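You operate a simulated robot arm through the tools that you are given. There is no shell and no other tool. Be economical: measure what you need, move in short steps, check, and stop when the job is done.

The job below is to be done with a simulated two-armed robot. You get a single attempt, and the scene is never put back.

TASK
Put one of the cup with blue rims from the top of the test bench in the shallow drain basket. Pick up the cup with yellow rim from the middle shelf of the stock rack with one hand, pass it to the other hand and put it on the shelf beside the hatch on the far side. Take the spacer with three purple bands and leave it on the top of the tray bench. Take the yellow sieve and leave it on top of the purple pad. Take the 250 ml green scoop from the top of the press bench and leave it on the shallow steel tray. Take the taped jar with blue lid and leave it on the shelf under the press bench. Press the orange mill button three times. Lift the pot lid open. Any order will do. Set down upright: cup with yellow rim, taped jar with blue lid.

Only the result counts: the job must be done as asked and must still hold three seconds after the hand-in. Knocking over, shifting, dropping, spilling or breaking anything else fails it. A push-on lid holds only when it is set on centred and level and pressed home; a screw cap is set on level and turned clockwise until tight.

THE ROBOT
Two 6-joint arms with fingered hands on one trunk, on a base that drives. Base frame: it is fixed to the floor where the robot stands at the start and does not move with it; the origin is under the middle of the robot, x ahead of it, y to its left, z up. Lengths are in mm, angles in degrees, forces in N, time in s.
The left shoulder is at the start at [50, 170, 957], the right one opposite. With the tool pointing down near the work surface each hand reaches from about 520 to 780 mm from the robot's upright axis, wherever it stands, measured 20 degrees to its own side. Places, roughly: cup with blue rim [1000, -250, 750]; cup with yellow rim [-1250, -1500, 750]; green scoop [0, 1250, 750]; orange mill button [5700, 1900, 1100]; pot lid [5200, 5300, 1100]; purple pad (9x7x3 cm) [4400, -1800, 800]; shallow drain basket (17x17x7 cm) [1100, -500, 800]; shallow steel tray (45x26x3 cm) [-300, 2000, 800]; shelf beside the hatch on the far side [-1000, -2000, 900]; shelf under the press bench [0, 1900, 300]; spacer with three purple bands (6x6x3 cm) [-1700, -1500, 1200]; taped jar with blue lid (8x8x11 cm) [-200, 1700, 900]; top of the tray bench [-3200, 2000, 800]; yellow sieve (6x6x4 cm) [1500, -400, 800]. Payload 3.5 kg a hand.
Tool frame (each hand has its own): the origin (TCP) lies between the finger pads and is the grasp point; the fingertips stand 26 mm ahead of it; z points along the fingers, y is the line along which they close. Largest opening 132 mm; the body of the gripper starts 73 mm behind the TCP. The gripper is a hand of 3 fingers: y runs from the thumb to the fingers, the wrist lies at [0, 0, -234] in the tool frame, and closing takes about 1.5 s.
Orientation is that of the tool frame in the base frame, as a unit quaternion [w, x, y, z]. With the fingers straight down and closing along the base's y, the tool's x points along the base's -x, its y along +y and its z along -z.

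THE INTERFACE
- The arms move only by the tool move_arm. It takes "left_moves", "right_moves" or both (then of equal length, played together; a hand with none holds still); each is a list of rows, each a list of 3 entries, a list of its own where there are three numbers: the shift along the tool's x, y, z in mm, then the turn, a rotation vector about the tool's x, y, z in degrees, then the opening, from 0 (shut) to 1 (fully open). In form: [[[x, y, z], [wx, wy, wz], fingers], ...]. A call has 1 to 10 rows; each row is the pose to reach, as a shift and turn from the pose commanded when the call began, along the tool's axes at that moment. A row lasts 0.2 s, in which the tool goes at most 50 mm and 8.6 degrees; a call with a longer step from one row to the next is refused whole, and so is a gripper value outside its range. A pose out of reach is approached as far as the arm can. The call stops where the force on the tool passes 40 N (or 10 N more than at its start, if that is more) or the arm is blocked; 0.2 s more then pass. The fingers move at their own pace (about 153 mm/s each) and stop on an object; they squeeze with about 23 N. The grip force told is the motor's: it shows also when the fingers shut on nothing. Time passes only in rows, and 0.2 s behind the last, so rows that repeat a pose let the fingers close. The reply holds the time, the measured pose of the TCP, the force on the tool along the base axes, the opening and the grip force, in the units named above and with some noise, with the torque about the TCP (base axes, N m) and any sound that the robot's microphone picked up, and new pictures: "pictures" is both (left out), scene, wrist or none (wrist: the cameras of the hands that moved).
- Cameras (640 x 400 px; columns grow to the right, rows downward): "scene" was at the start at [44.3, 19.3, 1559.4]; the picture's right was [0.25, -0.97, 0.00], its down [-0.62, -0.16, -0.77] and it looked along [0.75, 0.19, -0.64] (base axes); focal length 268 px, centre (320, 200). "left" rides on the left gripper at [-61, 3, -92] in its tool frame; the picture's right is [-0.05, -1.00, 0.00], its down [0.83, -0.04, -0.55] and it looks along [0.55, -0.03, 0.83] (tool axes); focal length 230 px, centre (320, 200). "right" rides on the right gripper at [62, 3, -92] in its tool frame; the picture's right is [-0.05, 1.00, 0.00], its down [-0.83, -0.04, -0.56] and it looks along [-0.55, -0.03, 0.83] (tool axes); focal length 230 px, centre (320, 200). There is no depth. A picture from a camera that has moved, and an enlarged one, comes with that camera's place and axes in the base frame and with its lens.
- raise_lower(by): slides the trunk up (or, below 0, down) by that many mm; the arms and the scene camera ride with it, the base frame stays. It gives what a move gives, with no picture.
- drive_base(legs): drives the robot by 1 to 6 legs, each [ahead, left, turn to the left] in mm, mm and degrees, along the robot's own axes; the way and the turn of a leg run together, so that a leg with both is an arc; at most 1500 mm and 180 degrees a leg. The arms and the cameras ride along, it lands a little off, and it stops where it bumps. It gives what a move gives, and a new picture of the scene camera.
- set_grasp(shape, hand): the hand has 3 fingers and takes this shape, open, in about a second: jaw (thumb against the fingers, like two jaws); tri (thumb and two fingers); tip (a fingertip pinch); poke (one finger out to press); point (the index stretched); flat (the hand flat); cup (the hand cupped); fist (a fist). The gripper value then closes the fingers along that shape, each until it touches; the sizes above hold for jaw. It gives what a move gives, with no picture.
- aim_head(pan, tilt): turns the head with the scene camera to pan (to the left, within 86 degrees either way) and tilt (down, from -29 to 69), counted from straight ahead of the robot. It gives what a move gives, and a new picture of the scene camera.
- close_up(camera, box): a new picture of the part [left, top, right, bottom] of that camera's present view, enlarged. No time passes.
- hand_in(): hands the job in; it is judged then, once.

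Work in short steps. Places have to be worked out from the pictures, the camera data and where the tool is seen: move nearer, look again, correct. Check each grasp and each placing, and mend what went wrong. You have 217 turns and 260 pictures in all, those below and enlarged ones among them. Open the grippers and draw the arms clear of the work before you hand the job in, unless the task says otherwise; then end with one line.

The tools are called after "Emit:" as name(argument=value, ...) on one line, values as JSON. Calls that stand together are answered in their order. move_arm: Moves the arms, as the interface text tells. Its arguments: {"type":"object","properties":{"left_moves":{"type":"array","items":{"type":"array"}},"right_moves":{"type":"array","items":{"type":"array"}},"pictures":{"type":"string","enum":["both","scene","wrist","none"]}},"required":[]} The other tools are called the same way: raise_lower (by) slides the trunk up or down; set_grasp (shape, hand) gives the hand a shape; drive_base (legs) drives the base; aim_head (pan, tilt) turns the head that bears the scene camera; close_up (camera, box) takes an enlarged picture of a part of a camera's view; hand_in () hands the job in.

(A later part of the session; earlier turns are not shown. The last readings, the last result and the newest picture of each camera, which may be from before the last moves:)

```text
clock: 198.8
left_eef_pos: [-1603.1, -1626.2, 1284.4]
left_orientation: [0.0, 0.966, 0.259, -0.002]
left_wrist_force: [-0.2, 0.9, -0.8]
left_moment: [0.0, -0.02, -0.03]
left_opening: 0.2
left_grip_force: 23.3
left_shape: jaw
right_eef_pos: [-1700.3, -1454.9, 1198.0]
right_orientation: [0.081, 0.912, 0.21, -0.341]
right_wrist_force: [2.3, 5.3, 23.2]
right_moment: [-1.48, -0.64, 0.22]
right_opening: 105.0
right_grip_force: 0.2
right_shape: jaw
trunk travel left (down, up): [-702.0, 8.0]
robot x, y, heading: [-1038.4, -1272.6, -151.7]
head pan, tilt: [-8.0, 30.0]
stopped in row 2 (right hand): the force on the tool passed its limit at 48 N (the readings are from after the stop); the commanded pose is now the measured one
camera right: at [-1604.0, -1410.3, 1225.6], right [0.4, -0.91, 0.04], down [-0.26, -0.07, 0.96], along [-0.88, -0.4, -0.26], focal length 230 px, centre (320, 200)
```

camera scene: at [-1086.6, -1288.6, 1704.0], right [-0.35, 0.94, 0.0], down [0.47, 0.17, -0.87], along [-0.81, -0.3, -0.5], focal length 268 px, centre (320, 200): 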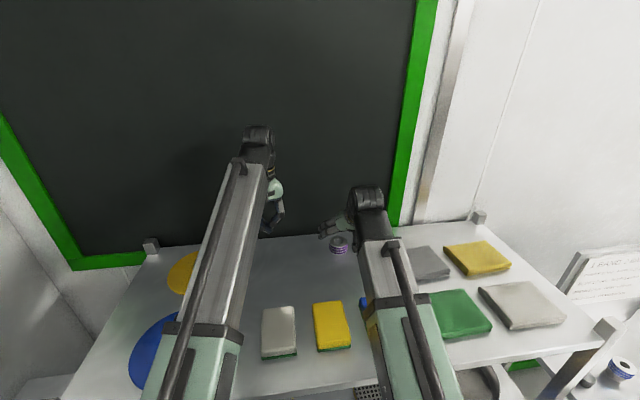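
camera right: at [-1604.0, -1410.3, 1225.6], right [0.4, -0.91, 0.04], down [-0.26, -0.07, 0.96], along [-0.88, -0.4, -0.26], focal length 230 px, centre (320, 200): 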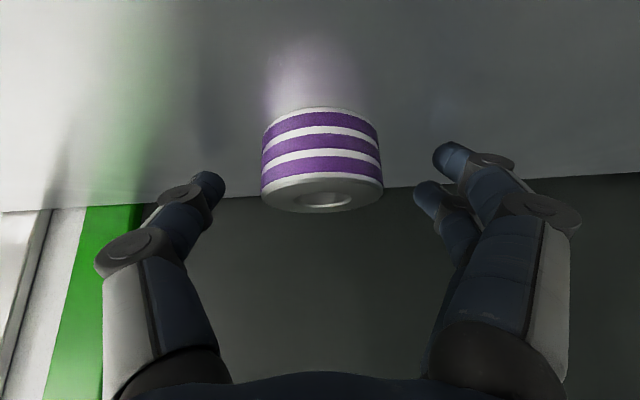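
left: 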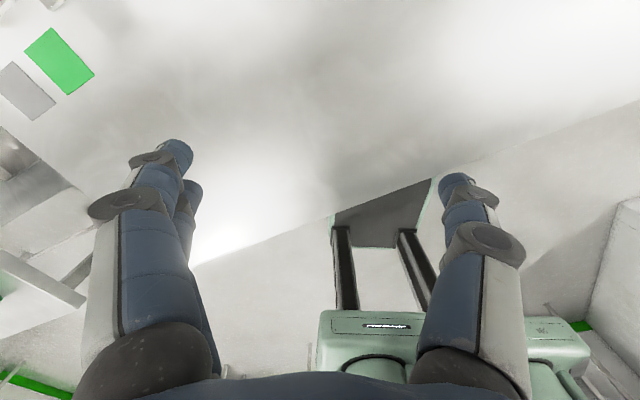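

The lower finger touched the shelf because of the tilt. Since the spacer is well within reach, I lift 35 mm and return the hand to vertical over it.

Emit:
move_arm(right_moves=[[[-13, 0, -15], [0, 0, 0], 0.8], [[-26, 0, -30], [0, 8, 0], 0.8], [[-26, 0, -30], [0, 16, 0], 0.8], [[-26, 0, -30], [0, 24, 0], 0.8], [[-26, 0, -30], [0, 32, 0], 0.8], [[-26, 0, -30], [0, 40, 0], 0.8]], pictures="wrist")

```text
clock: 200.2
left_eef_pos: [-1603.6, -1627.4, 1282.8]
left_orientation: [0.001, 0.966, 0.259, -0.002]
left_wrist_force: [-0.3, 0.8, -0.2]
left_moment: [0.0, 0.0, 0.01]
left_opening: 0.0
left_grip_force: 23.6
left_shape: jaw
right_eef_pos: [-1701.6, -1455.3, 1233.2]
right_orientation: [0.003, 0.974, 0.226, -0.002]
right_wrist_force: [-0.3, -0.4, 0.5]
right_moment: [0.0, -0.01, 0.04]
right_opening: 106.1
right_grip_force: 0.0
right_shape: jaw
trunk travel left (down, up): [-702.0, 8.0]
robot x, y, heading: [-1038.5, -1275.5, -151.7]
head pan, tilt: [-8.0, 30.0]
camera right: at [-1644.9, -1429.9, 1323.8], right [0.39, -0.92, 0.0], down [-0.76, -0.32, 0.56], along [-0.51, -0.22, -0.83], focal length 230 px, centre (320, 200)
```

right: 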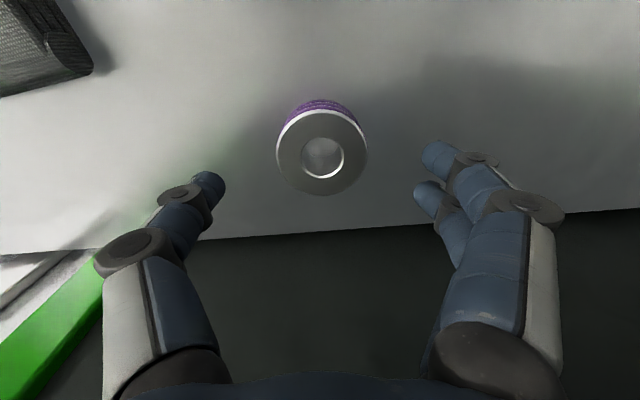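

Vertical and centred within 6 mm. I descend 45 mm and close.

Emit:
move_arm(right_moves=[[[5, 0, 20], [0, 0, 0], 0.8], [[5, 0, 36], [0, 0, 0], 0.8], [[5, 0, 44], [0, 0, 0], 0.8], [[5, 0, 44], [0, 0, 0], 0.5], [[5, 0, 44], [0, 0, 0], 0.25], [[5, 0, 44], [0, 0, 0], 0.25], [[5, 0, 44], [0, 0, 0], 0.25]], pictures="wrist")

```text
clock: 201.2
left_eef_pos: [-1601.3, -1627.1, 1284.2]
left_orientation: [0.001, 0.966, 0.259, -0.003]
left_wrist_force: [-0.1, -0.2, -0.4]
left_moment: [0.02, 0.05, 0.01]
left_opening: 0.1
left_grip_force: 23.4
left_shape: jaw
right_eef_pos: [-1696.0, -1452.3, 1196.5]
right_orientation: [0.005, 0.974, 0.227, -0.008]
right_wrist_force: [4.3, -0.5, 20.5]
right_moment: [-0.13, -0.29, 0.0]
right_opening: 49.0
right_grip_force: 23.4
right_shape: jaw
trunk travel left (down, up): [-702.0, 8.0]
robot x, y, heading: [-1038.5, -1274.2, -151.4]
head pan, tilt: [-8.0, 30.0]
stopped in row 5 (right hand): the force on the tool passed its limit at 45 N (the readings are from after the stop); the commanded pose is now the measured one
camera right: at [-1637.6, -1427.0, 1285.5], right [0.39, -0.92, 0.01], down [-0.76, -0.32, 0.57], along [-0.52, -0.23, -0.82], focal length 230 px, centre (320, 200)
```

right: 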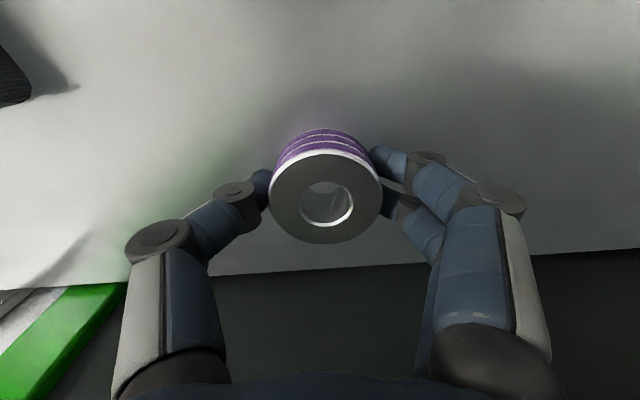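

Gripped (49 mm, 23 N). I lift and back away from the rack.

Emit:
move_arm(right_moves=[[[0, 0, -30], [0, 0, 0], 0.25], [[5, 0, -60], [0, 0, 0], 0.25], [[10, 0, -80], [0, 0, 0], 0.25]], pictures="wrist")

Emit:
drive_base(legs=[[-500, 0, 0]])

```text
clock: 202.0
left_eef_pos: [-1604.0, -1626.7, 1282.3]
left_orientation: [0.001, 0.966, 0.259, -0.002]
left_wrist_force: [0.0, 0.3, -0.5]
left_moment: [-0.02, -0.01, -0.01]
left_opening: 0.0
left_grip_force: 22.9
left_shape: jaw
right_eef_pos: [-1687.6, -1446.9, 1274.3]
right_orientation: [0.004, 0.974, 0.226, -0.007]
right_wrist_force: [0.5, 0.7, -1.8]
right_moment: [0.03, 0.02, 0.0]
right_opening: 47.3
right_grip_force: 22.9
right_shape: jaw
trunk travel left (down, up): [-702.0, 8.0]
robot x, y, heading: [-1036.1, -1274.7, -152.1]
head pan, tilt: [-8.0, 30.0]
camera right: at [-1630.6, -1422.1, 1362.7], right [0.39, -0.92, 0.0], down [-0.76, -0.32, 0.57], along [-0.52, -0.23, -0.82], focal length 230 px, centre (320, 200)
```

right: 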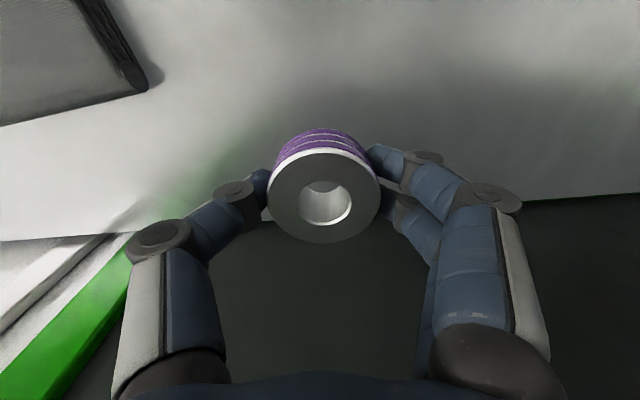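

```text
clock: 204.9
left_eef_pos: [-1162.5, -1385.5, 1283.4]
left_orientation: [0.001, 0.966, 0.257, -0.003]
left_wrist_force: [0.3, 0.2, 0.5]
left_moment: [0.01, -0.02, 0.0]
left_opening: 0.3
left_grip_force: 22.7
left_shape: jaw
right_eef_pos: [-1245.5, -1205.3, 1271.6]
right_orientation: [0.003, 0.975, 0.223, -0.007]
right_wrist_force: [0.5, 0.6, -1.6]
right_moment: [-0.02, 0.02, 0.01]
right_opening: 47.0
right_grip_force: 23.2
right_shape: jaw
trunk travel left (down, up): [-702.0, 8.0]
robot x, y, heading: [-595.1, -1031.6, -152.0]
head pan, tilt: [-8.0, 30.0]
camera scene: at [-641.3, -1049.7, 1704.1], right [-0.34, 0.94, 0.0], down [0.47, 0.17, -0.87], along [-0.81, -0.3, -0.5], focal length 268 px, centre (320, 200)
```

scene: 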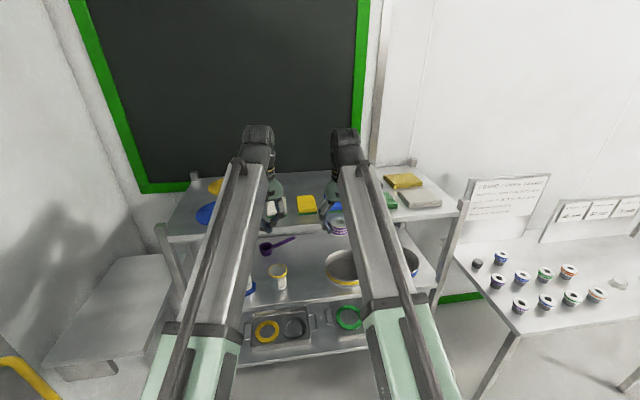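

Spacer is held. Next I turn toward the tray bench in the northwest and look at the way.

Emit:
drive_base(legs=[[-150, 0, 0], [0, 0, -77]])

Emit:
aim_head(pan=0, tilt=15)

```text
clock: 209.7
left_eef_pos: [-917.1, -475.6, 1283.2]
left_orientation: [-0.002, 0.909, -0.417, -0.003]
left_wrist_force: [-0.4, 0.5, -0.1]
left_moment: [-0.01, -0.01, 0.0]
left_opening: 0.1
left_grip_force: 23.2
left_shape: jaw
right_eef_pos: [-755.9, -359.5, 1272.7]
right_orientation: [-0.002, 0.894, -0.448, -0.007]
right_wrist_force: [-0.6, -0.2, -1.9]
right_moment: [-0.03, 0.02, -0.01]
right_opening: 47.1
right_grip_force: 23.2
right_shape: jaw
trunk travel left (down, up): [-702.0, 8.0]
robot x, y, heading: [-463.4, -971.7, 129.0]
head pan, tilt: [-8.0, 30.0]
camera scene: at [-485.0, -922.9, 1704.0], right [0.86, 0.51, 0.0], down [0.26, -0.43, -0.87], along [-0.45, 0.74, -0.5], focal length 268 px, centre (320, 200)
```

scene: 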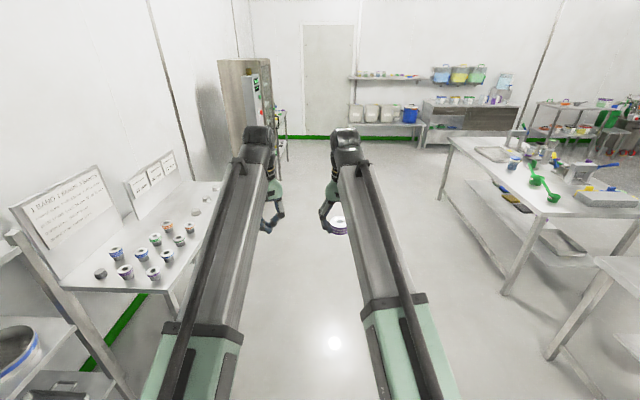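

```text
clock: 210.4
left_eef_pos: [-917.8, -476.6, 1283.0]
left_orientation: [-0.001, 0.909, -0.417, -0.002]
left_wrist_force: [-0.3, 0.0, 0.6]
left_moment: [0.01, 0.02, 0.0]
left_opening: 0.1
left_grip_force: 22.8
left_shape: jaw
right_eef_pos: [-756.3, -360.6, 1273.5]
right_orientation: [-0.002, 0.894, -0.448, -0.007]
right_wrist_force: [0.7, -0.3, -2.6]
right_moment: [0.0, 0.0, 0.01]
right_opening: 46.8
right_grip_force: 23.2
right_shape: jaw
trunk travel left (down, up): [-702.0, 8.0]
robot x, y, heading: [-466.5, -967.0, 128.8]
head pan, tilt: [0.0, 15.0]
camera scene: at [-497.3, -927.8, 1728.1], right [0.78, 0.63, 0.0], down [0.16, -0.2, -0.97], along [-0.61, 0.75, -0.26], focal length 268 px, centre (320, 200)
```

scene: 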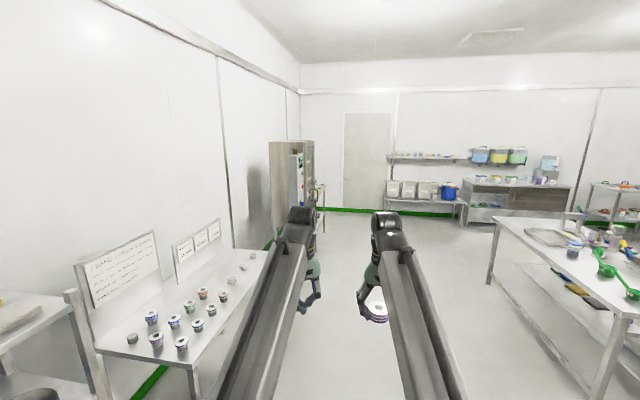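

Tray bench is the small table beyond the tall cabinet. I drive up the open floor toward it.

Emit:
drive_base(legs=[[1400, -200, 0]])

Emit:
close_up(camera="scene", box=[160, 120, 420, 280])

```text
clock: 217.3
left_eef_pos: [-1637.4, 699.9, 1282.2]
left_orientation: [-0.001, 0.913, -0.409, -0.002]
left_wrist_force: [0.1, -0.3, -1.0]
left_moment: [-0.01, 0.02, 0.02]
left_opening: 0.1
left_grip_force: 22.5
left_shape: jaw
right_eef_pos: [-1478.5, 818.6, 1272.7]
right_orientation: [-0.002, 0.898, -0.44, -0.007]
right_wrist_force: [0.3, 0.2, -1.1]
right_moment: [-0.01, -0.03, 0.0]
right_opening: 47.2
right_grip_force: 23.3
right_shape: jaw
trunk travel left (down, up): [-702.0, 8.0]
robot x, y, heading: [-1176.8, 215.0, 130.0]
head pan, tilt: [0.0, 15.0]
camera scene: at [-1209.4, 255.3, 1728.2], right [0.77, 0.64, 0.0], down [0.17, -0.2, -0.97], along [-0.62, 0.74, -0.26], focal length 268 px, centre (320, 200)
```

scene: 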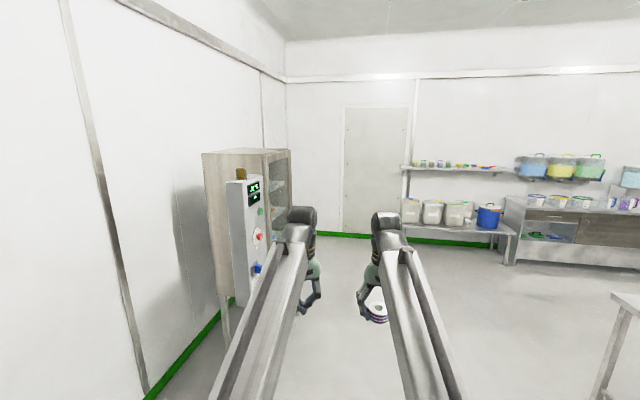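

```text
2.46 times, centred on (290, 200) of scene
camera zoom: at [-1209.4, 255.3, 1728.2], right [0.77, 0.64, 0.0], down [0.17, -0.2, -0.97], along [-0.62, 0.74, -0.26], focal length 660 px, centre (394, 200)
```

zoom: 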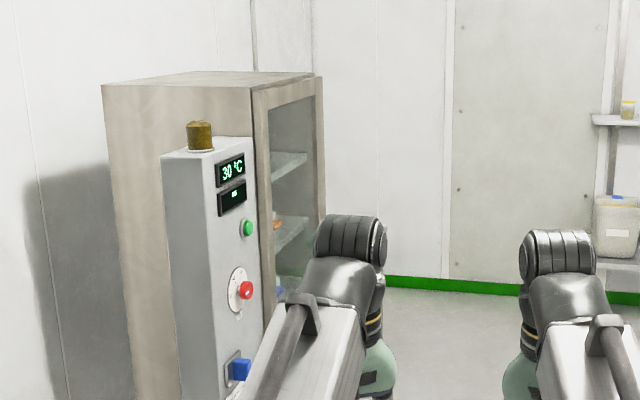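

I continue past the cabinet on its right side and then turn left to look at the table behind it.

Emit:
drive_base(legs=[[1200, -500, 0], [0, 0, 45]])

Emit:
aim_head(pan=0, tilt=30)

```text
clock: 225.9
left_eef_pos: [-2211.1, 1444.0, 1282.4]
left_orientation: [0.001, 1.0, -0.019, -0.003]
left_wrist_force: [0.5, -0.7, 0.3]
left_moment: [-0.02, -0.06, 0.01]
left_opening: 0.0
left_grip_force: 22.9
left_shape: jaw
right_eef_pos: [-2188.3, 1641.1, 1272.9]
right_orientation: [0.001, 0.999, -0.053, -0.007]
right_wrist_force: [0.0, 0.2, -1.2]
right_moment: [-0.01, 0.0, -0.02]
right_opening: 46.7
right_grip_force: 23.1
right_shape: jaw
trunk travel left (down, up): [-702.0, 8.0]
robot x, y, heading: [-1546.2, 1442.1, 176.4]
head pan, tilt: [0.0, 15.0]
camera scene: at [-1595.9, 1443.9, 1728.2], right [0.07, 1.0, 0.0], down [0.26, -0.02, -0.97], along [-0.96, 0.06, -0.26], focal length 268 px, centre (320, 200)
```

scene: 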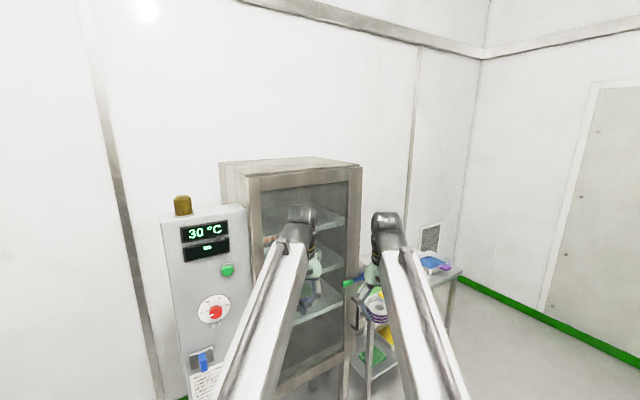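

```text
clock: 226.7
left_eef_pos: [-2211.9, 1445.2, 1282.4]
left_orientation: [0.0, 1.0, -0.018, -0.002]
left_wrist_force: [0.4, -0.2, 0.3]
left_moment: [-0.01, 0.0, 0.01]
left_opening: 0.1
left_grip_force: 22.4
left_shape: jaw
right_eef_pos: [-2187.4, 1641.4, 1272.0]
right_orientation: [0.001, 0.999, -0.052, -0.008]
right_wrist_force: [0.4, -0.2, -1.6]
right_moment: [0.03, 0.01, 0.01]
right_opening: 46.8
right_grip_force: 22.5
right_shape: jaw
trunk travel left (down, up): [-702.0, 8.0]
robot x, y, heading: [-1546.1, 1445.0, 175.9]
head pan, tilt: [0.0, 30.0]
camera scene: at [-1592.9, 1443.9, 1704.1], right [0.07, 1.0, 0.0], down [0.5, -0.03, -0.87], along [-0.86, 0.06, -0.5], focal length 268 px, centre (320, 200)
```

scene: 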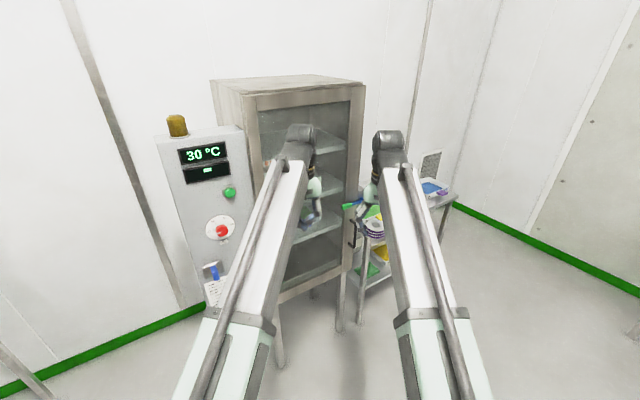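

The tray bench is right of the cabinet, roughly from (-2686,1729) to (-3030,2350). I move in front of it and face it.

Emit:
drive_base(legs=[[450, -850, 0], [0, 0, 32]])

Emit:
close_up(camera="scene", box=[160, 100, 480, 300])

```text
clock: 233.2
left_eef_pos: [-2494.9, 1951.5, 1283.7]
left_orientation: [0.001, 0.965, 0.261, -0.002]
left_wrist_force: [0.4, -0.7, 0.4]
left_moment: [0.02, 0.02, -0.08]
left_opening: 0.2
left_grip_force: 22.9
left_shape: jaw
right_eef_pos: [-2578.8, 2130.6, 1273.8]
right_orientation: [0.004, 0.974, 0.228, -0.007]
right_wrist_force: [0.4, -0.4, -2.4]
right_moment: [-0.02, -0.02, 0.03]
right_opening: 46.8
right_grip_force: 22.9
right_shape: jaw
trunk travel left (down, up): [-702.0, 8.0]
robot x, y, heading: [-1926.8, 2306.3, -151.5]
head pan, tilt: [0.0, 30.0]
camera scene: at [-1971.8, 2281.2, 1704.0], right [-0.48, 0.88, 0.0], down [0.44, 0.24, -0.87], along [-0.76, -0.41, -0.5], focal length 268 px, centre (320, 200)
```

scene: 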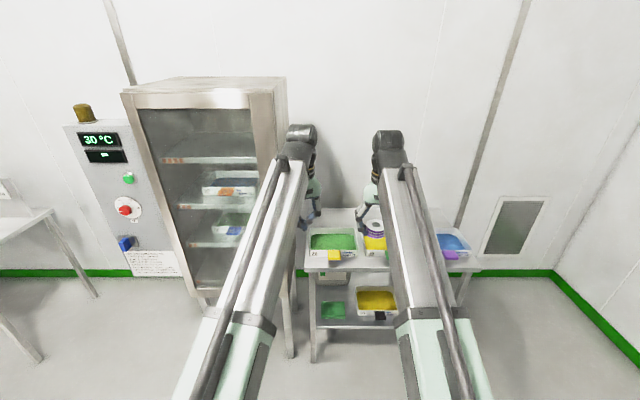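

```text
2.00 times, centred on (320, 200) of scene
camera zoom: at [-1971.8, 2281.2, 1704.0], right [-0.48, 0.88, 0.0], down [0.44, 0.24, -0.87], along [-0.76, -0.41, -0.5], focal length 536 px, centre (320, 200)
```

zoom: 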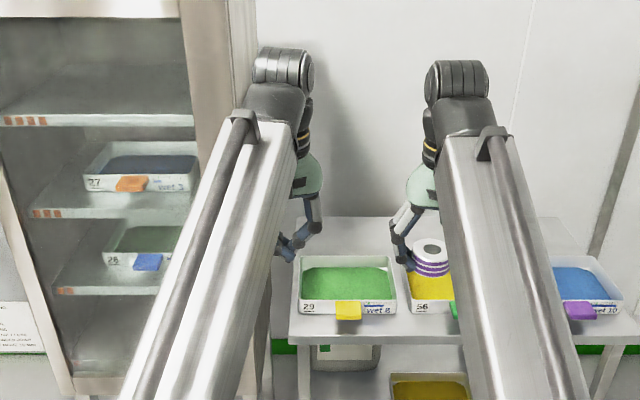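

The tray bench top has three trays at the front and a free strip behind. I drive in, shifted right to stay clear of the cabinet.

Emit:
drive_base(legs=[[560, -140, 0]])

Emit:
aim_head(pan=-5, tilt=45)

Emit:
close_up(camera="right", box=[0, 0, 640, 400])

```text
clock: 236.5
left_eef_pos: [-3058.3, 1812.2, 1281.9]
left_orientation: [0.001, 0.966, 0.258, -0.002]
left_wrist_force: [-0.1, 0.3, 0.0]
left_moment: [-0.04, -0.01, 0.0]
left_opening: 0.0
left_grip_force: 23.0
left_shape: jaw
right_eef_pos: [-3142.4, 1990.7, 1271.7]
right_orientation: [0.003, 0.974, 0.225, -0.006]
right_wrist_force: [-0.4, 0.0, -0.4]
right_moment: [0.03, 0.02, 0.0]
right_opening: 46.9
right_grip_force: 23.4
right_shape: jaw
trunk travel left (down, up): [-702.0, 8.0]
robot x, y, heading: [-2489.9, 2161.4, -152.2]
head pan, tilt: [0.0, 30.0]
camera scene: at [-2534.2, 2137.2, 1704.0], right [-0.47, 0.88, 0.0], down [0.44, 0.24, -0.87], along [-0.76, -0.41, -0.5], focal length 268 px, centre (320, 200)
```

scene: 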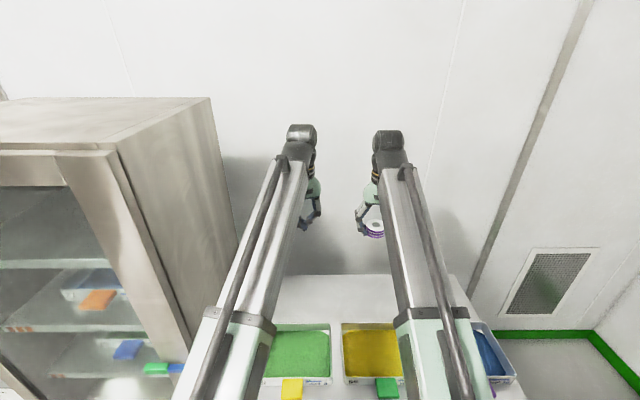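

```text
clock: 237.2
left_eef_pos: [-3058.3, 1812.1, 1281.9]
left_orientation: [0.001, 0.966, 0.258, -0.002]
left_wrist_force: [-0.4, -0.5, 0.2]
left_moment: [0.0, 0.01, 0.03]
left_opening: 0.0
left_grip_force: 23.0
left_shape: jaw
right_eef_pos: [-3142.4, 1991.0, 1271.9]
right_orientation: [0.003, 0.974, 0.225, -0.006]
right_wrist_force: [-1.4, 0.0, -2.3]
right_moment: [0.0, 0.04, 0.02]
right_opening: 46.9
right_grip_force: 23.0
right_shape: jaw
trunk travel left (down, up): [-702.0, 8.0]
robot x, y, heading: [-2488.5, 2162.0, -151.6]
head pan, tilt: [-5.0, 45.0]
camera scene: at [-2528.2, 2148.1, 1681.5], right [-0.39, 0.92, 0.0], down [0.65, 0.28, -0.71], along [-0.65, -0.28, -0.71], focal length 268 px, centre (320, 200)
```

scene: 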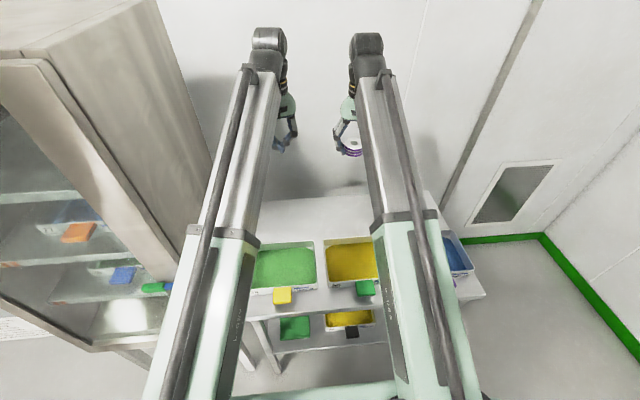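

```text
1.00 times, centred on (320, 200) of right (not enlarged: the box is as wide or as high as the picture)
camera zoom: at [-3083.8, 2016.6, 1362.5], right [0.39, -0.92, 0.0], down [-0.76, -0.32, 0.57], along [-0.52, -0.23, -0.82], focal length 230 px, centre (320, 200)
```

zoom: 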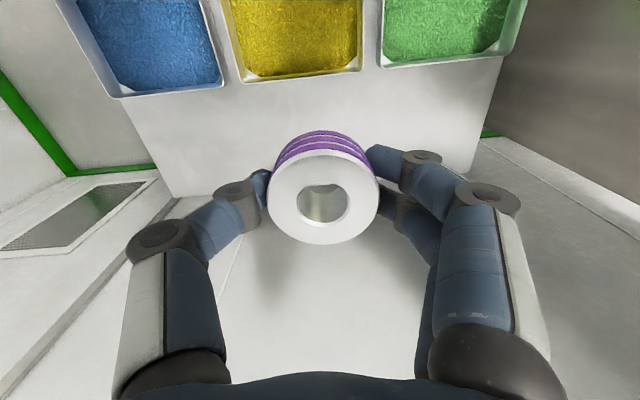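

The free strip behind the trays lies ~100 mm further ahead. I drive 45 mm in, extend the hand 60 mm and lower to ~z 950.

Emit:
drive_base(legs=[[45, 0, 0]])

Emit:
move_arm(right_moves=[[[-30, 0, 30], [0, 0, 0], 0.25], [[-60, 0, 70], [0, 0, 0], 0.25], [[-60, 0, 115], [0, 0, 0], 0.25], [[-60, 0, 160], [0, 0, 0], 0.25], [[-60, 0, 205], [0, 0, 0], 0.25], [[-60, 0, 250], [0, 0, 0], 0.25], [[-60, 0, 295], [0, 0, 0], 0.25]], pictures="both")

```text
clock: 238.1
left_eef_pos: [-3099.6, 1788.7, 1281.0]
left_orientation: [0.0, 0.966, 0.258, -0.001]
left_wrist_force: [0.4, 0.1, 0.6]
left_moment: [0.02, -0.05, 0.0]
left_opening: 0.2
left_grip_force: 22.7
left_shape: jaw
right_eef_pos: [-3183.1, 1968.3, 1270.2]
right_orientation: [0.003, 0.974, 0.226, -0.006]
right_wrist_force: [-0.1, 0.1, -1.7]
right_moment: [0.03, -0.05, -0.01]
right_opening: 47.1
right_grip_force: 23.0
right_shape: jaw
trunk travel left (down, up): [-702.0, 8.0]
robot x, y, heading: [-2533.1, 2144.8, -152.0]
head pan, tilt: [-5.0, 45.0]
camera scene: at [-2571.2, 2125.1, 1681.3], right [-0.39, 0.92, 0.0], down [0.65, 0.28, -0.71], along [-0.65, -0.28, -0.71], focal length 268 px, centre (320, 200)
```

scene: 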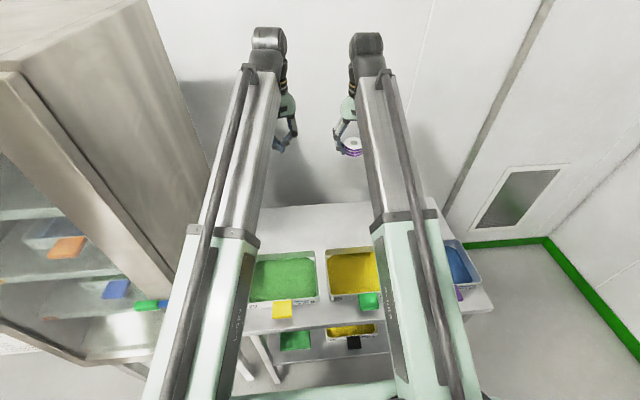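

```text
clock: 239.7
left_eef_pos: [-3096.6, 1789.4, 1281.8]
left_orientation: [0.001, 0.966, 0.258, -0.003]
left_wrist_force: [-0.3, -0.4, 0.0]
left_moment: [-0.04, 0.03, -0.01]
left_opening: 0.0
left_grip_force: 23.1
left_shape: jaw
right_eef_pos: [-3239.3, 1940.7, 978.1]
right_orientation: [0.003, 0.974, 0.225, -0.007]
right_wrist_force: [0.1, 0.3, -1.7]
right_moment: [0.0, 0.02, -0.02]
right_opening: 47.0
right_grip_force: 23.0
right_shape: jaw
trunk travel left (down, up): [-702.0, 8.0]
robot x, y, heading: [-2526.9, 2140.8, -151.6]
head pan, tilt: [-5.0, 45.0]
camera scene: at [-2568.0, 2126.9, 1681.4], right [-0.39, 0.92, 0.0], down [0.65, 0.28, -0.71], along [-0.65, -0.28, -0.71], focal length 268 px, centre (320, 200)
camera right: at [-3181.8, 1966.3, 1068.2], right [0.39, -0.92, 0.0], down [-0.76, -0.32, 0.57], along [-0.52, -0.23, -0.82], focal length 230 px, centre (320, 200)
```

scene: 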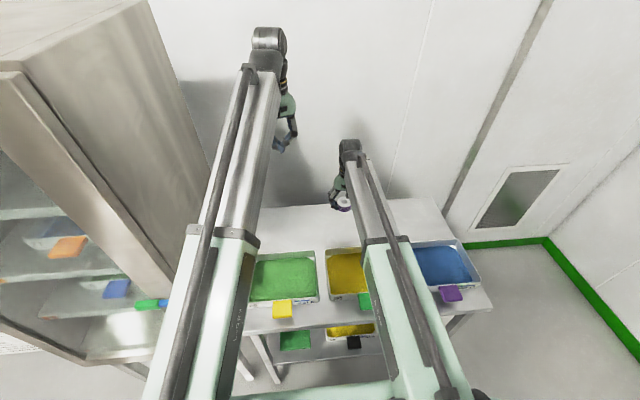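
right: 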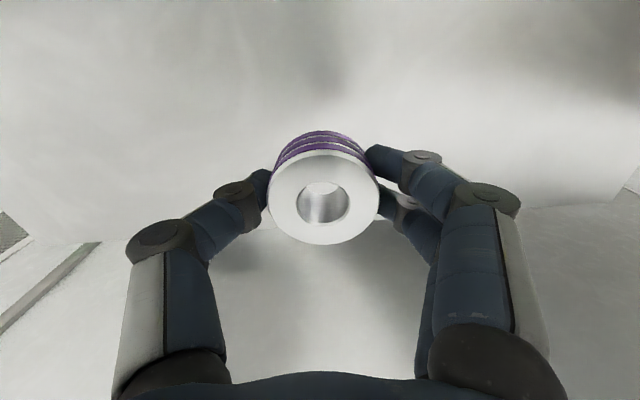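

Only bare bench is beneath. I lower in decreasing steps until contact.

Emit:
move_arm(right_moves=[[[0, 0, 40], [0, 0, 0], 0.25], [[0, 0, 70], [0, 0, 0], 0.25], [[0, 0, 82], [0, 0, 0], 0.25], [[0, 0, 92], [0, 0, 0], 0.25], [[0, 0, 100], [0, 0, 0], 0.25], [[0, 0, 108], [0, 0, 0], 0.25], [[0, 0, 116], [0, 0, 0], 0.25], [[0, 0, 124], [0, 0, 0], 0.25], [[0, 0, 132], [0, 0, 0], 0.25], [[0, 0, 140], [0, 0, 0], 0.25]], pictures="wrist")

```text
clock: 242.1
left_eef_pos: [-3094.8, 1789.9, 1283.8]
left_orientation: [0.001, 0.966, 0.259, -0.002]
left_wrist_force: [-0.5, -0.6, -0.2]
left_moment: [0.0, -0.02, 0.0]
left_opening: 0.1
left_grip_force: 22.9
left_shape: jaw
right_eef_pos: [-3240.8, 1938.8, 847.4]
right_orientation: [0.005, 0.974, 0.225, -0.012]
right_wrist_force: [5.7, 0.9, 24.6]
right_moment: [-0.01, -0.34, 0.0]
right_opening: 48.0
right_grip_force: 23.0
right_shape: jaw
trunk travel left (down, up): [-702.0, 8.0]
robot x, y, heading: [-2532.6, 2145.3, -152.0]
head pan, tilt: [-5.0, 45.0]
stopped in row 10 (right hand): the force on the tool passed its limit at 44 N (the readings are from after the stop); the commanded pose is now the measured one
camera right: at [-3182.6, 1963.8, 935.2], right [0.39, -0.92, 0.01], down [-0.75, -0.32, 0.58], along [-0.53, -0.23, -0.82], focal length 230 px, centre (320, 200)
```

right: 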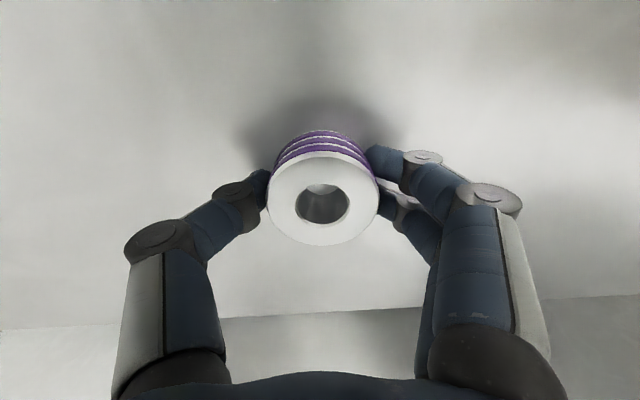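

Contact on the bench top. I release and withdraw up.

Emit:
move_arm(right_moves=[[[0, 0, -2], [0, 0, 0], 0.5], [[0, 0, -2], [0, 0, 0], 0.7], [[0, 0, -2], [0, 0, 0], 0.7], [[0, 0, -2], [0, 0, 0], 0.7], [[0, 0, -40], [0, 0, 0], 0.8], [[0, 0, -90], [0, 0, 0], 0.8], [[0, 0, -140], [0, 0, 0], 0.8], [[0, 0, -190], [0, 0, 0], 1], [[0, 0, -240], [0, 0, 0], 1], [[10, 0, -290], [0, 0, 0], 1]], pictures="wrist")

```text
refused: row 10 steps farther than a row can; nothing moved
```

Emit:
move_arm(right_moves=[[[0, 0, -2], [0, 0, 0], 0.5], [[0, 0, -2], [0, 0, 0], 0.7], [[0, 0, -2], [0, 0, 0], 0.7], [[0, 0, -2], [0, 0, 0], 0.7], [[0, 0, -40], [0, 0, 0], 0.8], [[0, 0, -85], [0, 0, 0], 0.8], [[0, 0, -130], [0, 0, 0], 0.8], [[0, 0, -178], [0, 0, 0], 1], [[0, 0, -226], [0, 0, 0], 1], [[0, 0, -274], [0, 0, 0], 1]], pictures="wrist")

```text
clock: 244.3
left_eef_pos: [-3095.4, 1790.4, 1282.2]
left_orientation: [0.001, 0.966, 0.257, -0.003]
left_wrist_force: [0.2, 0.8, -0.2]
left_moment: [0.0, -0.01, -0.04]
left_opening: 0.0
left_grip_force: 23.3
left_shape: jaw
right_eef_pos: [-3236.1, 1941.2, 1116.3]
right_orientation: [0.004, 0.974, 0.225, -0.011]
right_wrist_force: [0.0, -0.6, 0.5]
right_moment: [-0.02, 0.0, 0.0]
right_opening: 131.9
right_grip_force: 0.2
right_shape: jaw
trunk travel left (down, up): [-702.0, 8.0]
robot x, y, heading: [-2528.8, 2141.8, -152.1]
head pan, tilt: [-5.0, 45.0]
camera right: at [-3177.7, 1967.2, 1205.7], right [0.39, -0.92, 0.01], down [-0.76, -0.32, 0.57], along [-0.53, -0.23, -0.82], focal length 230 px, centre (320, 200)
```

right: 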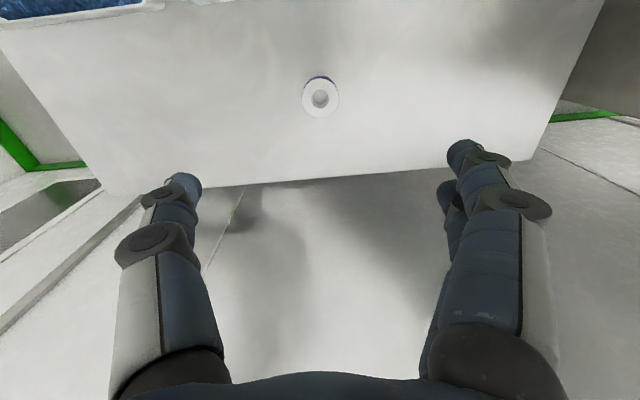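

The spacer sits on the tray bench. Next the press bench: I back off, turn around to heading ~29° and move to its west side.

Emit:
drive_base(legs=[[-550, 0, 0], [0, 0, 90], [0, 0, 91], [200, -1000, 0], [0, -450, 0]])

Emit:
close_up(camera="scene", box=[160, 0, 480, 200])

```text
clock: 262.3
left_eef_pos: [-611.1, 1574.7, 1282.5]
left_orientation: [0.002, -0.267, 0.964, 0.002]
left_wrist_force: [0.9, -0.4, 0.1]
left_moment: [0.03, 0.04, 0.01]
left_opening: 0.0
left_grip_force: 23.2
left_shape: jaw
right_eef_pos: [-470.2, 1426.0, 1115.0]
right_orientation: [0.01, -0.233, 0.972, 0.005]
right_wrist_force: [0.4, -0.1, -0.2]
right_moment: [0.02, 0.02, 0.02]
right_opening: 131.9
right_grip_force: 0.0
right_shape: jaw
trunk travel left (down, up): [-702.0, 8.0]
robot x, y, heading: [-1174.4, 1214.4, 29.4]
head pan, tilt: [-5.0, 45.0]
camera scene: at [-1131.5, 1225.0, 1681.4], right [0.41, -0.91, 0.0], down [-0.65, -0.29, -0.71], along [0.64, 0.29, -0.71], focal length 268 px, centre (320, 200)
```

scene: 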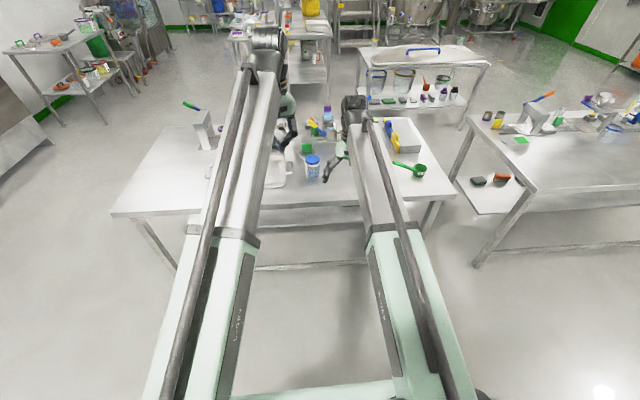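

```text
2.00 times, centred on (320, 100) of scene
camera zoom: at [-1131.5, 1225.0, 1681.4], right [0.41, -0.91, 0.0], down [-0.65, -0.29, -0.71], along [0.64, 0.29, -0.71], focal length 536 px, centre (320, 400)
```

zoom: 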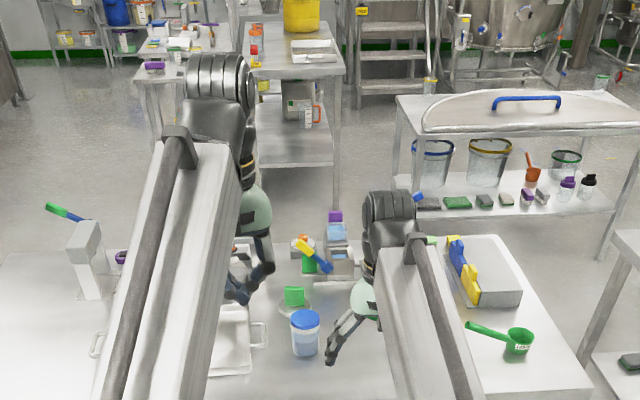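

I can see the blue-lidded jar, the steel tray and a green scoop. I take the wrist views for detail.

Emit:
close_up(camera="right", box=[0, 0, 640, 400])

Emit:
close_up(camera="scene", box=[240, 90, 450, 220])

```text
1.00 times, centred on (320, 200) of right (not enlarged: the box is as wide or as high as the picture)
camera zoom: at [-527.2, 1400.1, 1205.0], right [-0.41, 0.91, 0.01], down [0.75, 0.33, 0.57], along [0.52, 0.24, -0.82], focal length 230 px, centre (320, 200)
```

zoom: 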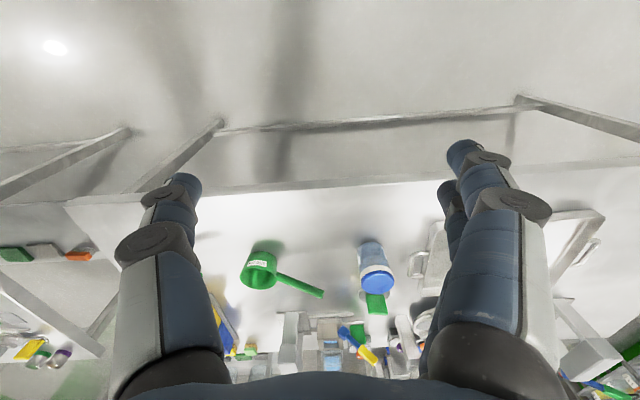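

```text
3.05 times, centred on (345, 155) of scene
camera zoom: at [-1131.5, 1225.0, 1681.4], right [0.41, -0.91, 0.0], down [-0.65, -0.29, -0.71], along [0.64, 0.29, -0.71], focal length 818 px, centre (244, 337)
```

zoom: 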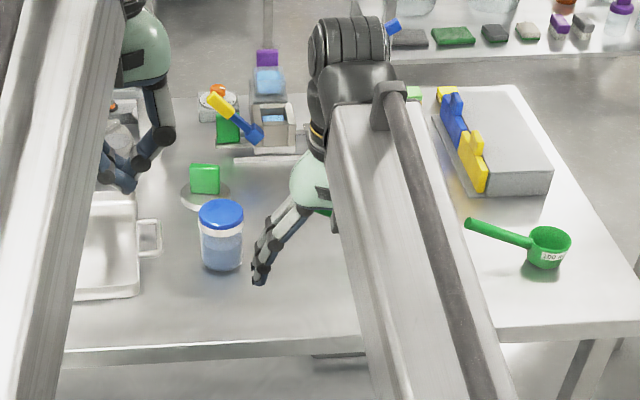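

There are two green scoops; I need to read their labels.

Emit:
close_up(camera="scene", box=[385, 150, 435, 185])

Emit:
close_up(camera="right", box=[210, 230, 340, 310])

```text
11.43 times, centred on (410, 168) of scene
camera zoom: at [-1131.5, 1225.0, 1681.4], right [0.41, -0.91, 0.0], down [-0.65, -0.29, -0.71], along [0.64, 0.29, -0.71], focal length 3066 px, centre (-709, 571)
```

zoom: 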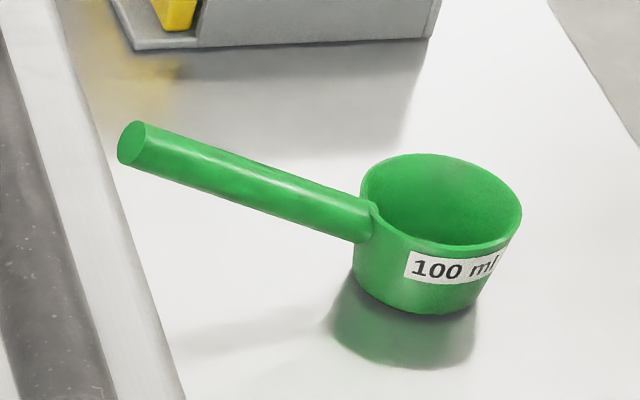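

```text
4.92 times, centred on (275, 270) of right
camera zoom: at [-527.2, 1400.1, 1205.0], right [-0.41, 0.91, 0.01], down [0.75, 0.33, 0.57], along [0.52, 0.24, -0.82], focal length 1133 px, centre (542, -145)
```

zoom: 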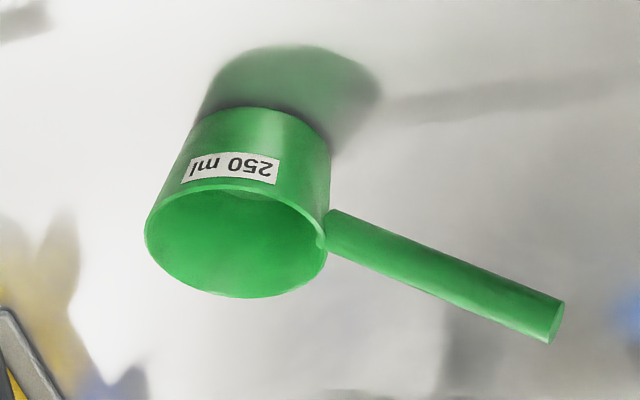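

The 250 ml scoop is the inner one, cup centre about (-95,1453), handle pointing to +y. I raise the right hand and drive up to the bench.

Emit:
move_arm(right_moves=[[[25, 0, -40], [0, 0, 0], 1], [[50, 0, -80], [0, 0, 0], 1], [[75, 0, -110], [0, 0, 0], 1]], pictures="none")

Emit:
drive_base(legs=[[460, -150, 0]])

Emit:
close_up(camera="right", box=[0, 0, 640, 400])

```text
clock: 263.1
left_eef_pos: [-612.1, 1575.3, 1282.9]
left_orientation: [0.002, -0.266, 0.964, 0.001]
left_wrist_force: [-0.7, 0.1, 0.1]
left_moment: [0.0, -0.02, 0.02]
left_opening: 0.0
left_grip_force: 23.2
left_shape: jaw
right_eef_pos: [-539.5, 1392.2, 1225.0]
right_orientation: [0.01, -0.233, 0.972, 0.004]
right_wrist_force: [-1.1, -0.3, -1.1]
right_moment: [-0.02, -0.02, -0.02]
right_opening: 131.9
right_grip_force: 0.1
right_shape: jaw
trunk travel left (down, up): [-702.0, 8.0]
robot x, y, heading: [-1175.8, 1213.8, 29.3]
head pan, tilt: [-5.0, 45.0]
```

```text
clock: 266.0
left_eef_pos: [-132.3, 1667.2, 1282.2]
left_orientation: [0.002, -0.265, 0.964, 0.0]
left_wrist_force: [-0.9, 0.0, -0.3]
left_moment: [0.03, 0.04, 0.04]
left_opening: 0.2
left_grip_force: 23.0
left_shape: jaw
right_eef_pos: [-59.3, 1482.9, 1224.9]
right_orientation: [0.009, -0.232, 0.973, 0.004]
right_wrist_force: [1.0, -0.2, -1.4]
right_moment: [-0.01, 0.03, -0.02]
right_opening: 132.0
right_grip_force: 0.2
right_shape: jaw
trunk travel left (down, up): [-702.0, 8.0]
robot x, y, heading: [-697.0, 1306.1, 29.1]
head pan, tilt: [-5.0, 45.0]
camera scene: at [-653.5, 1318.8, 1681.4], right [0.41, -0.91, 0.0], down [-0.65, -0.29, -0.71], along [0.65, 0.29, -0.71], focal length 268 px, centre (320, 200)
```

scene: 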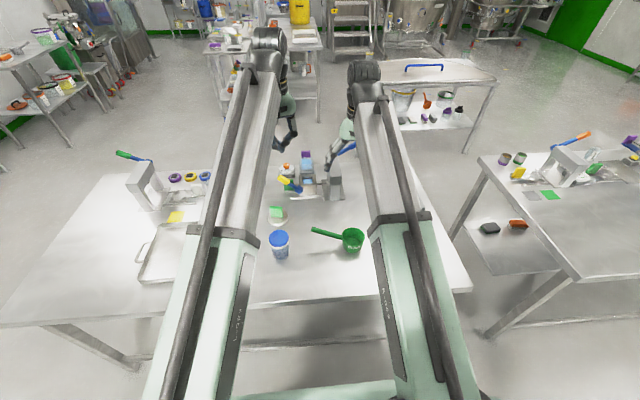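

```text
1.00 times, centred on (320, 200) of right (not enlarged: the box is as wide or as high as the picture)
camera zoom: at [-117.3, 1457.2, 1314.2], right [-0.4, 0.91, 0.01], down [0.75, 0.33, 0.57], along [0.52, 0.23, -0.82], focal length 230 px, centre (320, 200)
```

zoom: 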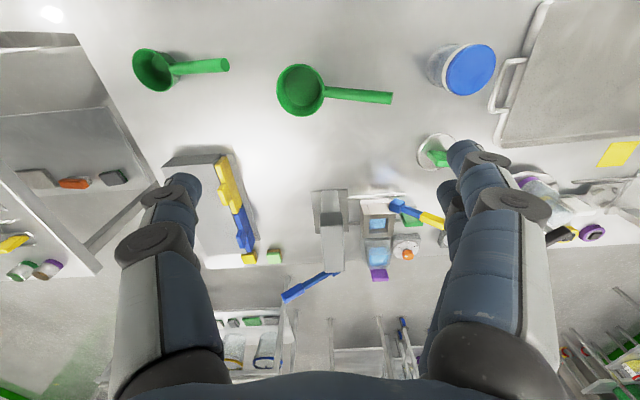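

The 250 ml scoop's cup rim is at (-35,1456,~857). I turn the hand 85° (to close across the cup, away from the handle) while moving above it.

Emit:
move_arm(right_moves=[[[-1, -4, 10], [0, 0, 8.5], 1], [[-2, -8, 25], [0, 0, 17], 1], [[-3, -12, 45], [0, 0, 25.5], 1], [[-4, -16, 65], [0, 0, 34], 1], [[-5, -20, 90], [0, 0, 42.5], 1], [[-6, -24, 115], [0, 0, 51], 1], [[-7, -28, 140], [0, 0, 59.5], 1], [[-8, -32, 170], [0, 0, 68], 1], [[-9, -35, 200], [0, 0, 76.5], 1], [[-9, -35, 220], [0, 0, 85], 1]], pictures="wrist")

```text
clock: 268.2
left_eef_pos: [-133.4, 1665.4, 1282.9]
left_orientation: [0.002, -0.265, 0.964, 0.001]
left_wrist_force: [0.2, 0.4, -0.1]
left_moment: [0.0, 0.04, -0.03]
left_opening: 0.0
left_grip_force: 22.9
left_shape: jaw
right_eef_pos: [-33.5, 1460.0, 1004.6]
right_orientation: [0.004, 0.487, 0.874, 0.009]
right_wrist_force: [0.1, 0.0, 0.0]
right_moment: [-0.02, 0.0, -0.02]
right_opening: 131.8
right_grip_force: 0.0
right_shape: jaw
trunk travel left (down, up): [-702.0, 8.0]
robot x, y, heading: [-692.9, 1309.5, 29.2]
head pan, tilt: [-5.0, 45.0]
camera right: at [-64.3, 1512.4, 1095.7], right [0.88, 0.48, 0.02], down [0.39, -0.74, 0.55], along [0.28, -0.48, -0.83], focal length 230 px, centre (320, 200)
```

right: 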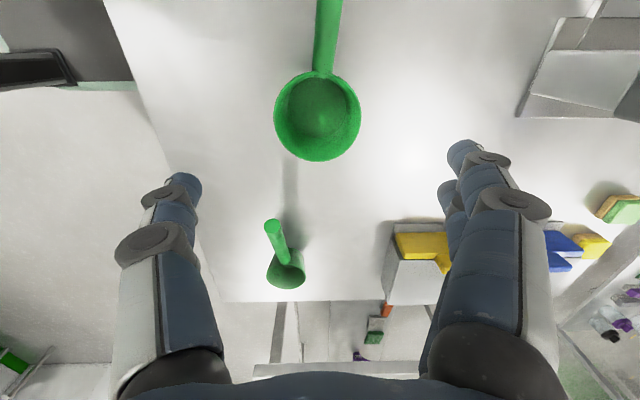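

Centred within 2 mm. I descend and close on the cup.

Emit:
move_arm(right_moves=[[[0, 0, 45], [0, 0, 0], 1], [[0, 0, 90], [0, 0, 0], 1], [[0, 0, 130], [0, 0, 0], 1], [[0, 0, 160], [0, 0, 0], 1], [[0, 0, 160], [0, 0, 0], 0.6], [[0, 0, 160], [0, 0, 0], 0.4], [[0, 0, 160], [0, 0, 0], 0.4], [[0, 0, 160], [0, 0, 0], 0.4]], pictures="wrist")

```text
clock: 270.0
left_eef_pos: [-133.2, 1666.4, 1282.5]
left_orientation: [0.002, -0.265, 0.964, 0.001]
left_wrist_force: [-0.7, -1.1, 0.3]
left_moment: [0.01, 0.03, 0.01]
left_opening: 0.0
left_grip_force: 23.4
left_shape: jaw
right_eef_pos: [-28.7, 1460.3, 845.6]
right_orientation: [0.004, 0.486, 0.874, 0.01]
right_wrist_force: [-0.4, -0.1, -1.0]
right_moment: [0.01, 0.02, 0.04]
right_opening: 70.6
right_grip_force: 22.8
right_shape: jaw
trunk travel left (down, up): [-702.0, 8.0]
robot x, y, heading: [-696.2, 1305.5, 29.0]
head pan, tilt: [-5.0, 45.0]
camera right: at [-60.1, 1512.9, 935.8], right [0.88, 0.48, 0.02], down [0.39, -0.74, 0.55], along [0.28, -0.48, -0.83], focal length 230 px, centre (320, 200)
```

right: 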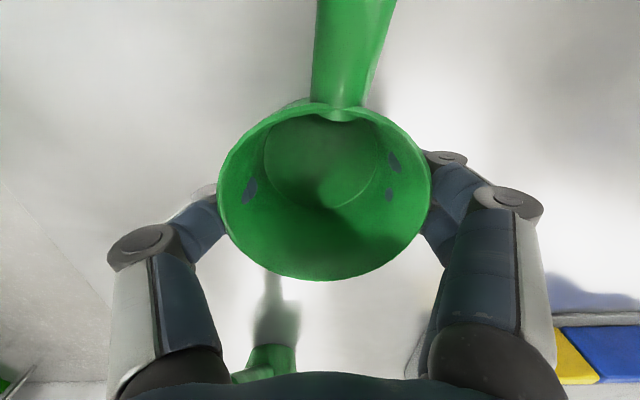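

Scoop gripped (70 mm, 23 N). I lift 190 mm and slide the base left 535 mm so the scoop comes over the tray without crossing the left hand.

Emit:
move_arm(right_moves=[[[0, 0, -45], [0, 0, 0], 0.4], [[0, 0, -90], [0, 0, 0], 0.4], [[0, 0, -140], [0, 0, 0], 0.4], [[0, 0, -190], [0, 0, 0], 0.4]], pictures="none")

Emit:
drive_base(legs=[[15, 535, 0]])

Emit:
close_up(camera="right", box=[0, 0, 640, 400])

```text
clock: 271.0
left_eef_pos: [-133.8, 1665.6, 1282.7]
left_orientation: [0.002, -0.265, 0.964, 0.0]
left_wrist_force: [0.2, -0.8, 0.8]
left_moment: [0.02, -0.01, 0.02]
left_opening: 0.1
left_grip_force: 23.3
left_shape: jaw
right_eef_pos: [-33.7, 1458.2, 1036.0]
right_orientation: [0.004, 0.486, 0.874, 0.009]
right_wrist_force: [0.3, -0.5, -1.1]
right_moment: [-0.02, 0.02, 0.01]
right_opening: 70.5
right_grip_force: 22.6
right_shape: jaw
trunk travel left (down, up): [-702.0, 8.0]
robot x, y, heading: [-690.9, 1309.3, 29.0]
head pan, tilt: [-5.0, 45.0]
```

```text
clock: 274.1
left_eef_pos: [-376.0, 2141.0, 1282.3]
left_orientation: [0.003, -0.261, 0.965, 0.001]
left_wrist_force: [-0.3, 0.0, -0.6]
left_moment: [0.03, -0.04, 0.06]
left_opening: 0.0
left_grip_force: 23.1
left_shape: jaw
right_eef_pos: [-276.0, 1930.1, 1036.1]
right_orientation: [0.004, 0.49, 0.872, 0.011]
right_wrist_force: [0.4, 0.0, -0.8]
right_moment: [-0.08, 0.02, 0.01]
right_opening: 70.5
right_grip_force: 23.0
right_shape: jaw
trunk travel left (down, up): [-702.0, 8.0]
robot x, y, heading: [-939.9, 1782.0, 28.6]
head pan, tilt: [-5.0, 45.0]
camera scene: at [-900.0, 1797.4, 1681.4], right [0.4, -0.92, 0.0], down [-0.65, -0.28, -0.71], along [0.65, 0.28, -0.71], focal length 268 px, centre (320, 200)
```

scene: 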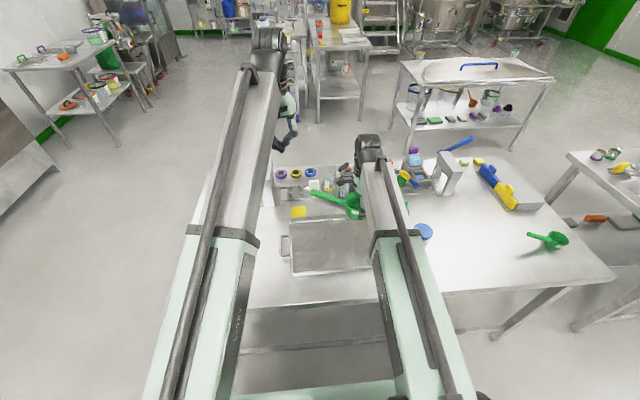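

```text
1.00 times, centred on (320, 200) of right (not enlarged: the box is as wide or as high as the picture)
camera zoom: at [-307.4, 1984.4, 1126.9], right [0.88, 0.48, 0.02], down [0.39, -0.74, 0.55], along [0.28, -0.48, -0.83], focal length 230 px, centre (320, 200)
```

zoom: 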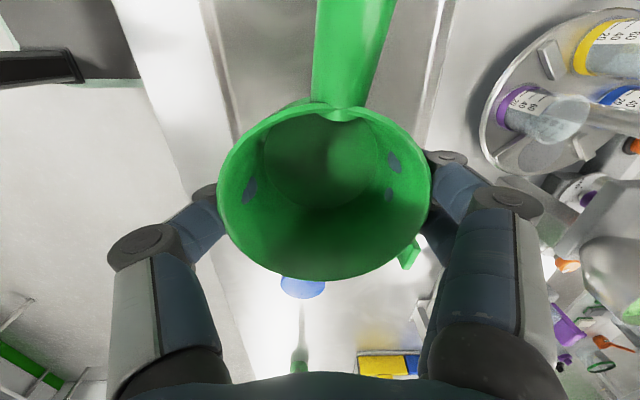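

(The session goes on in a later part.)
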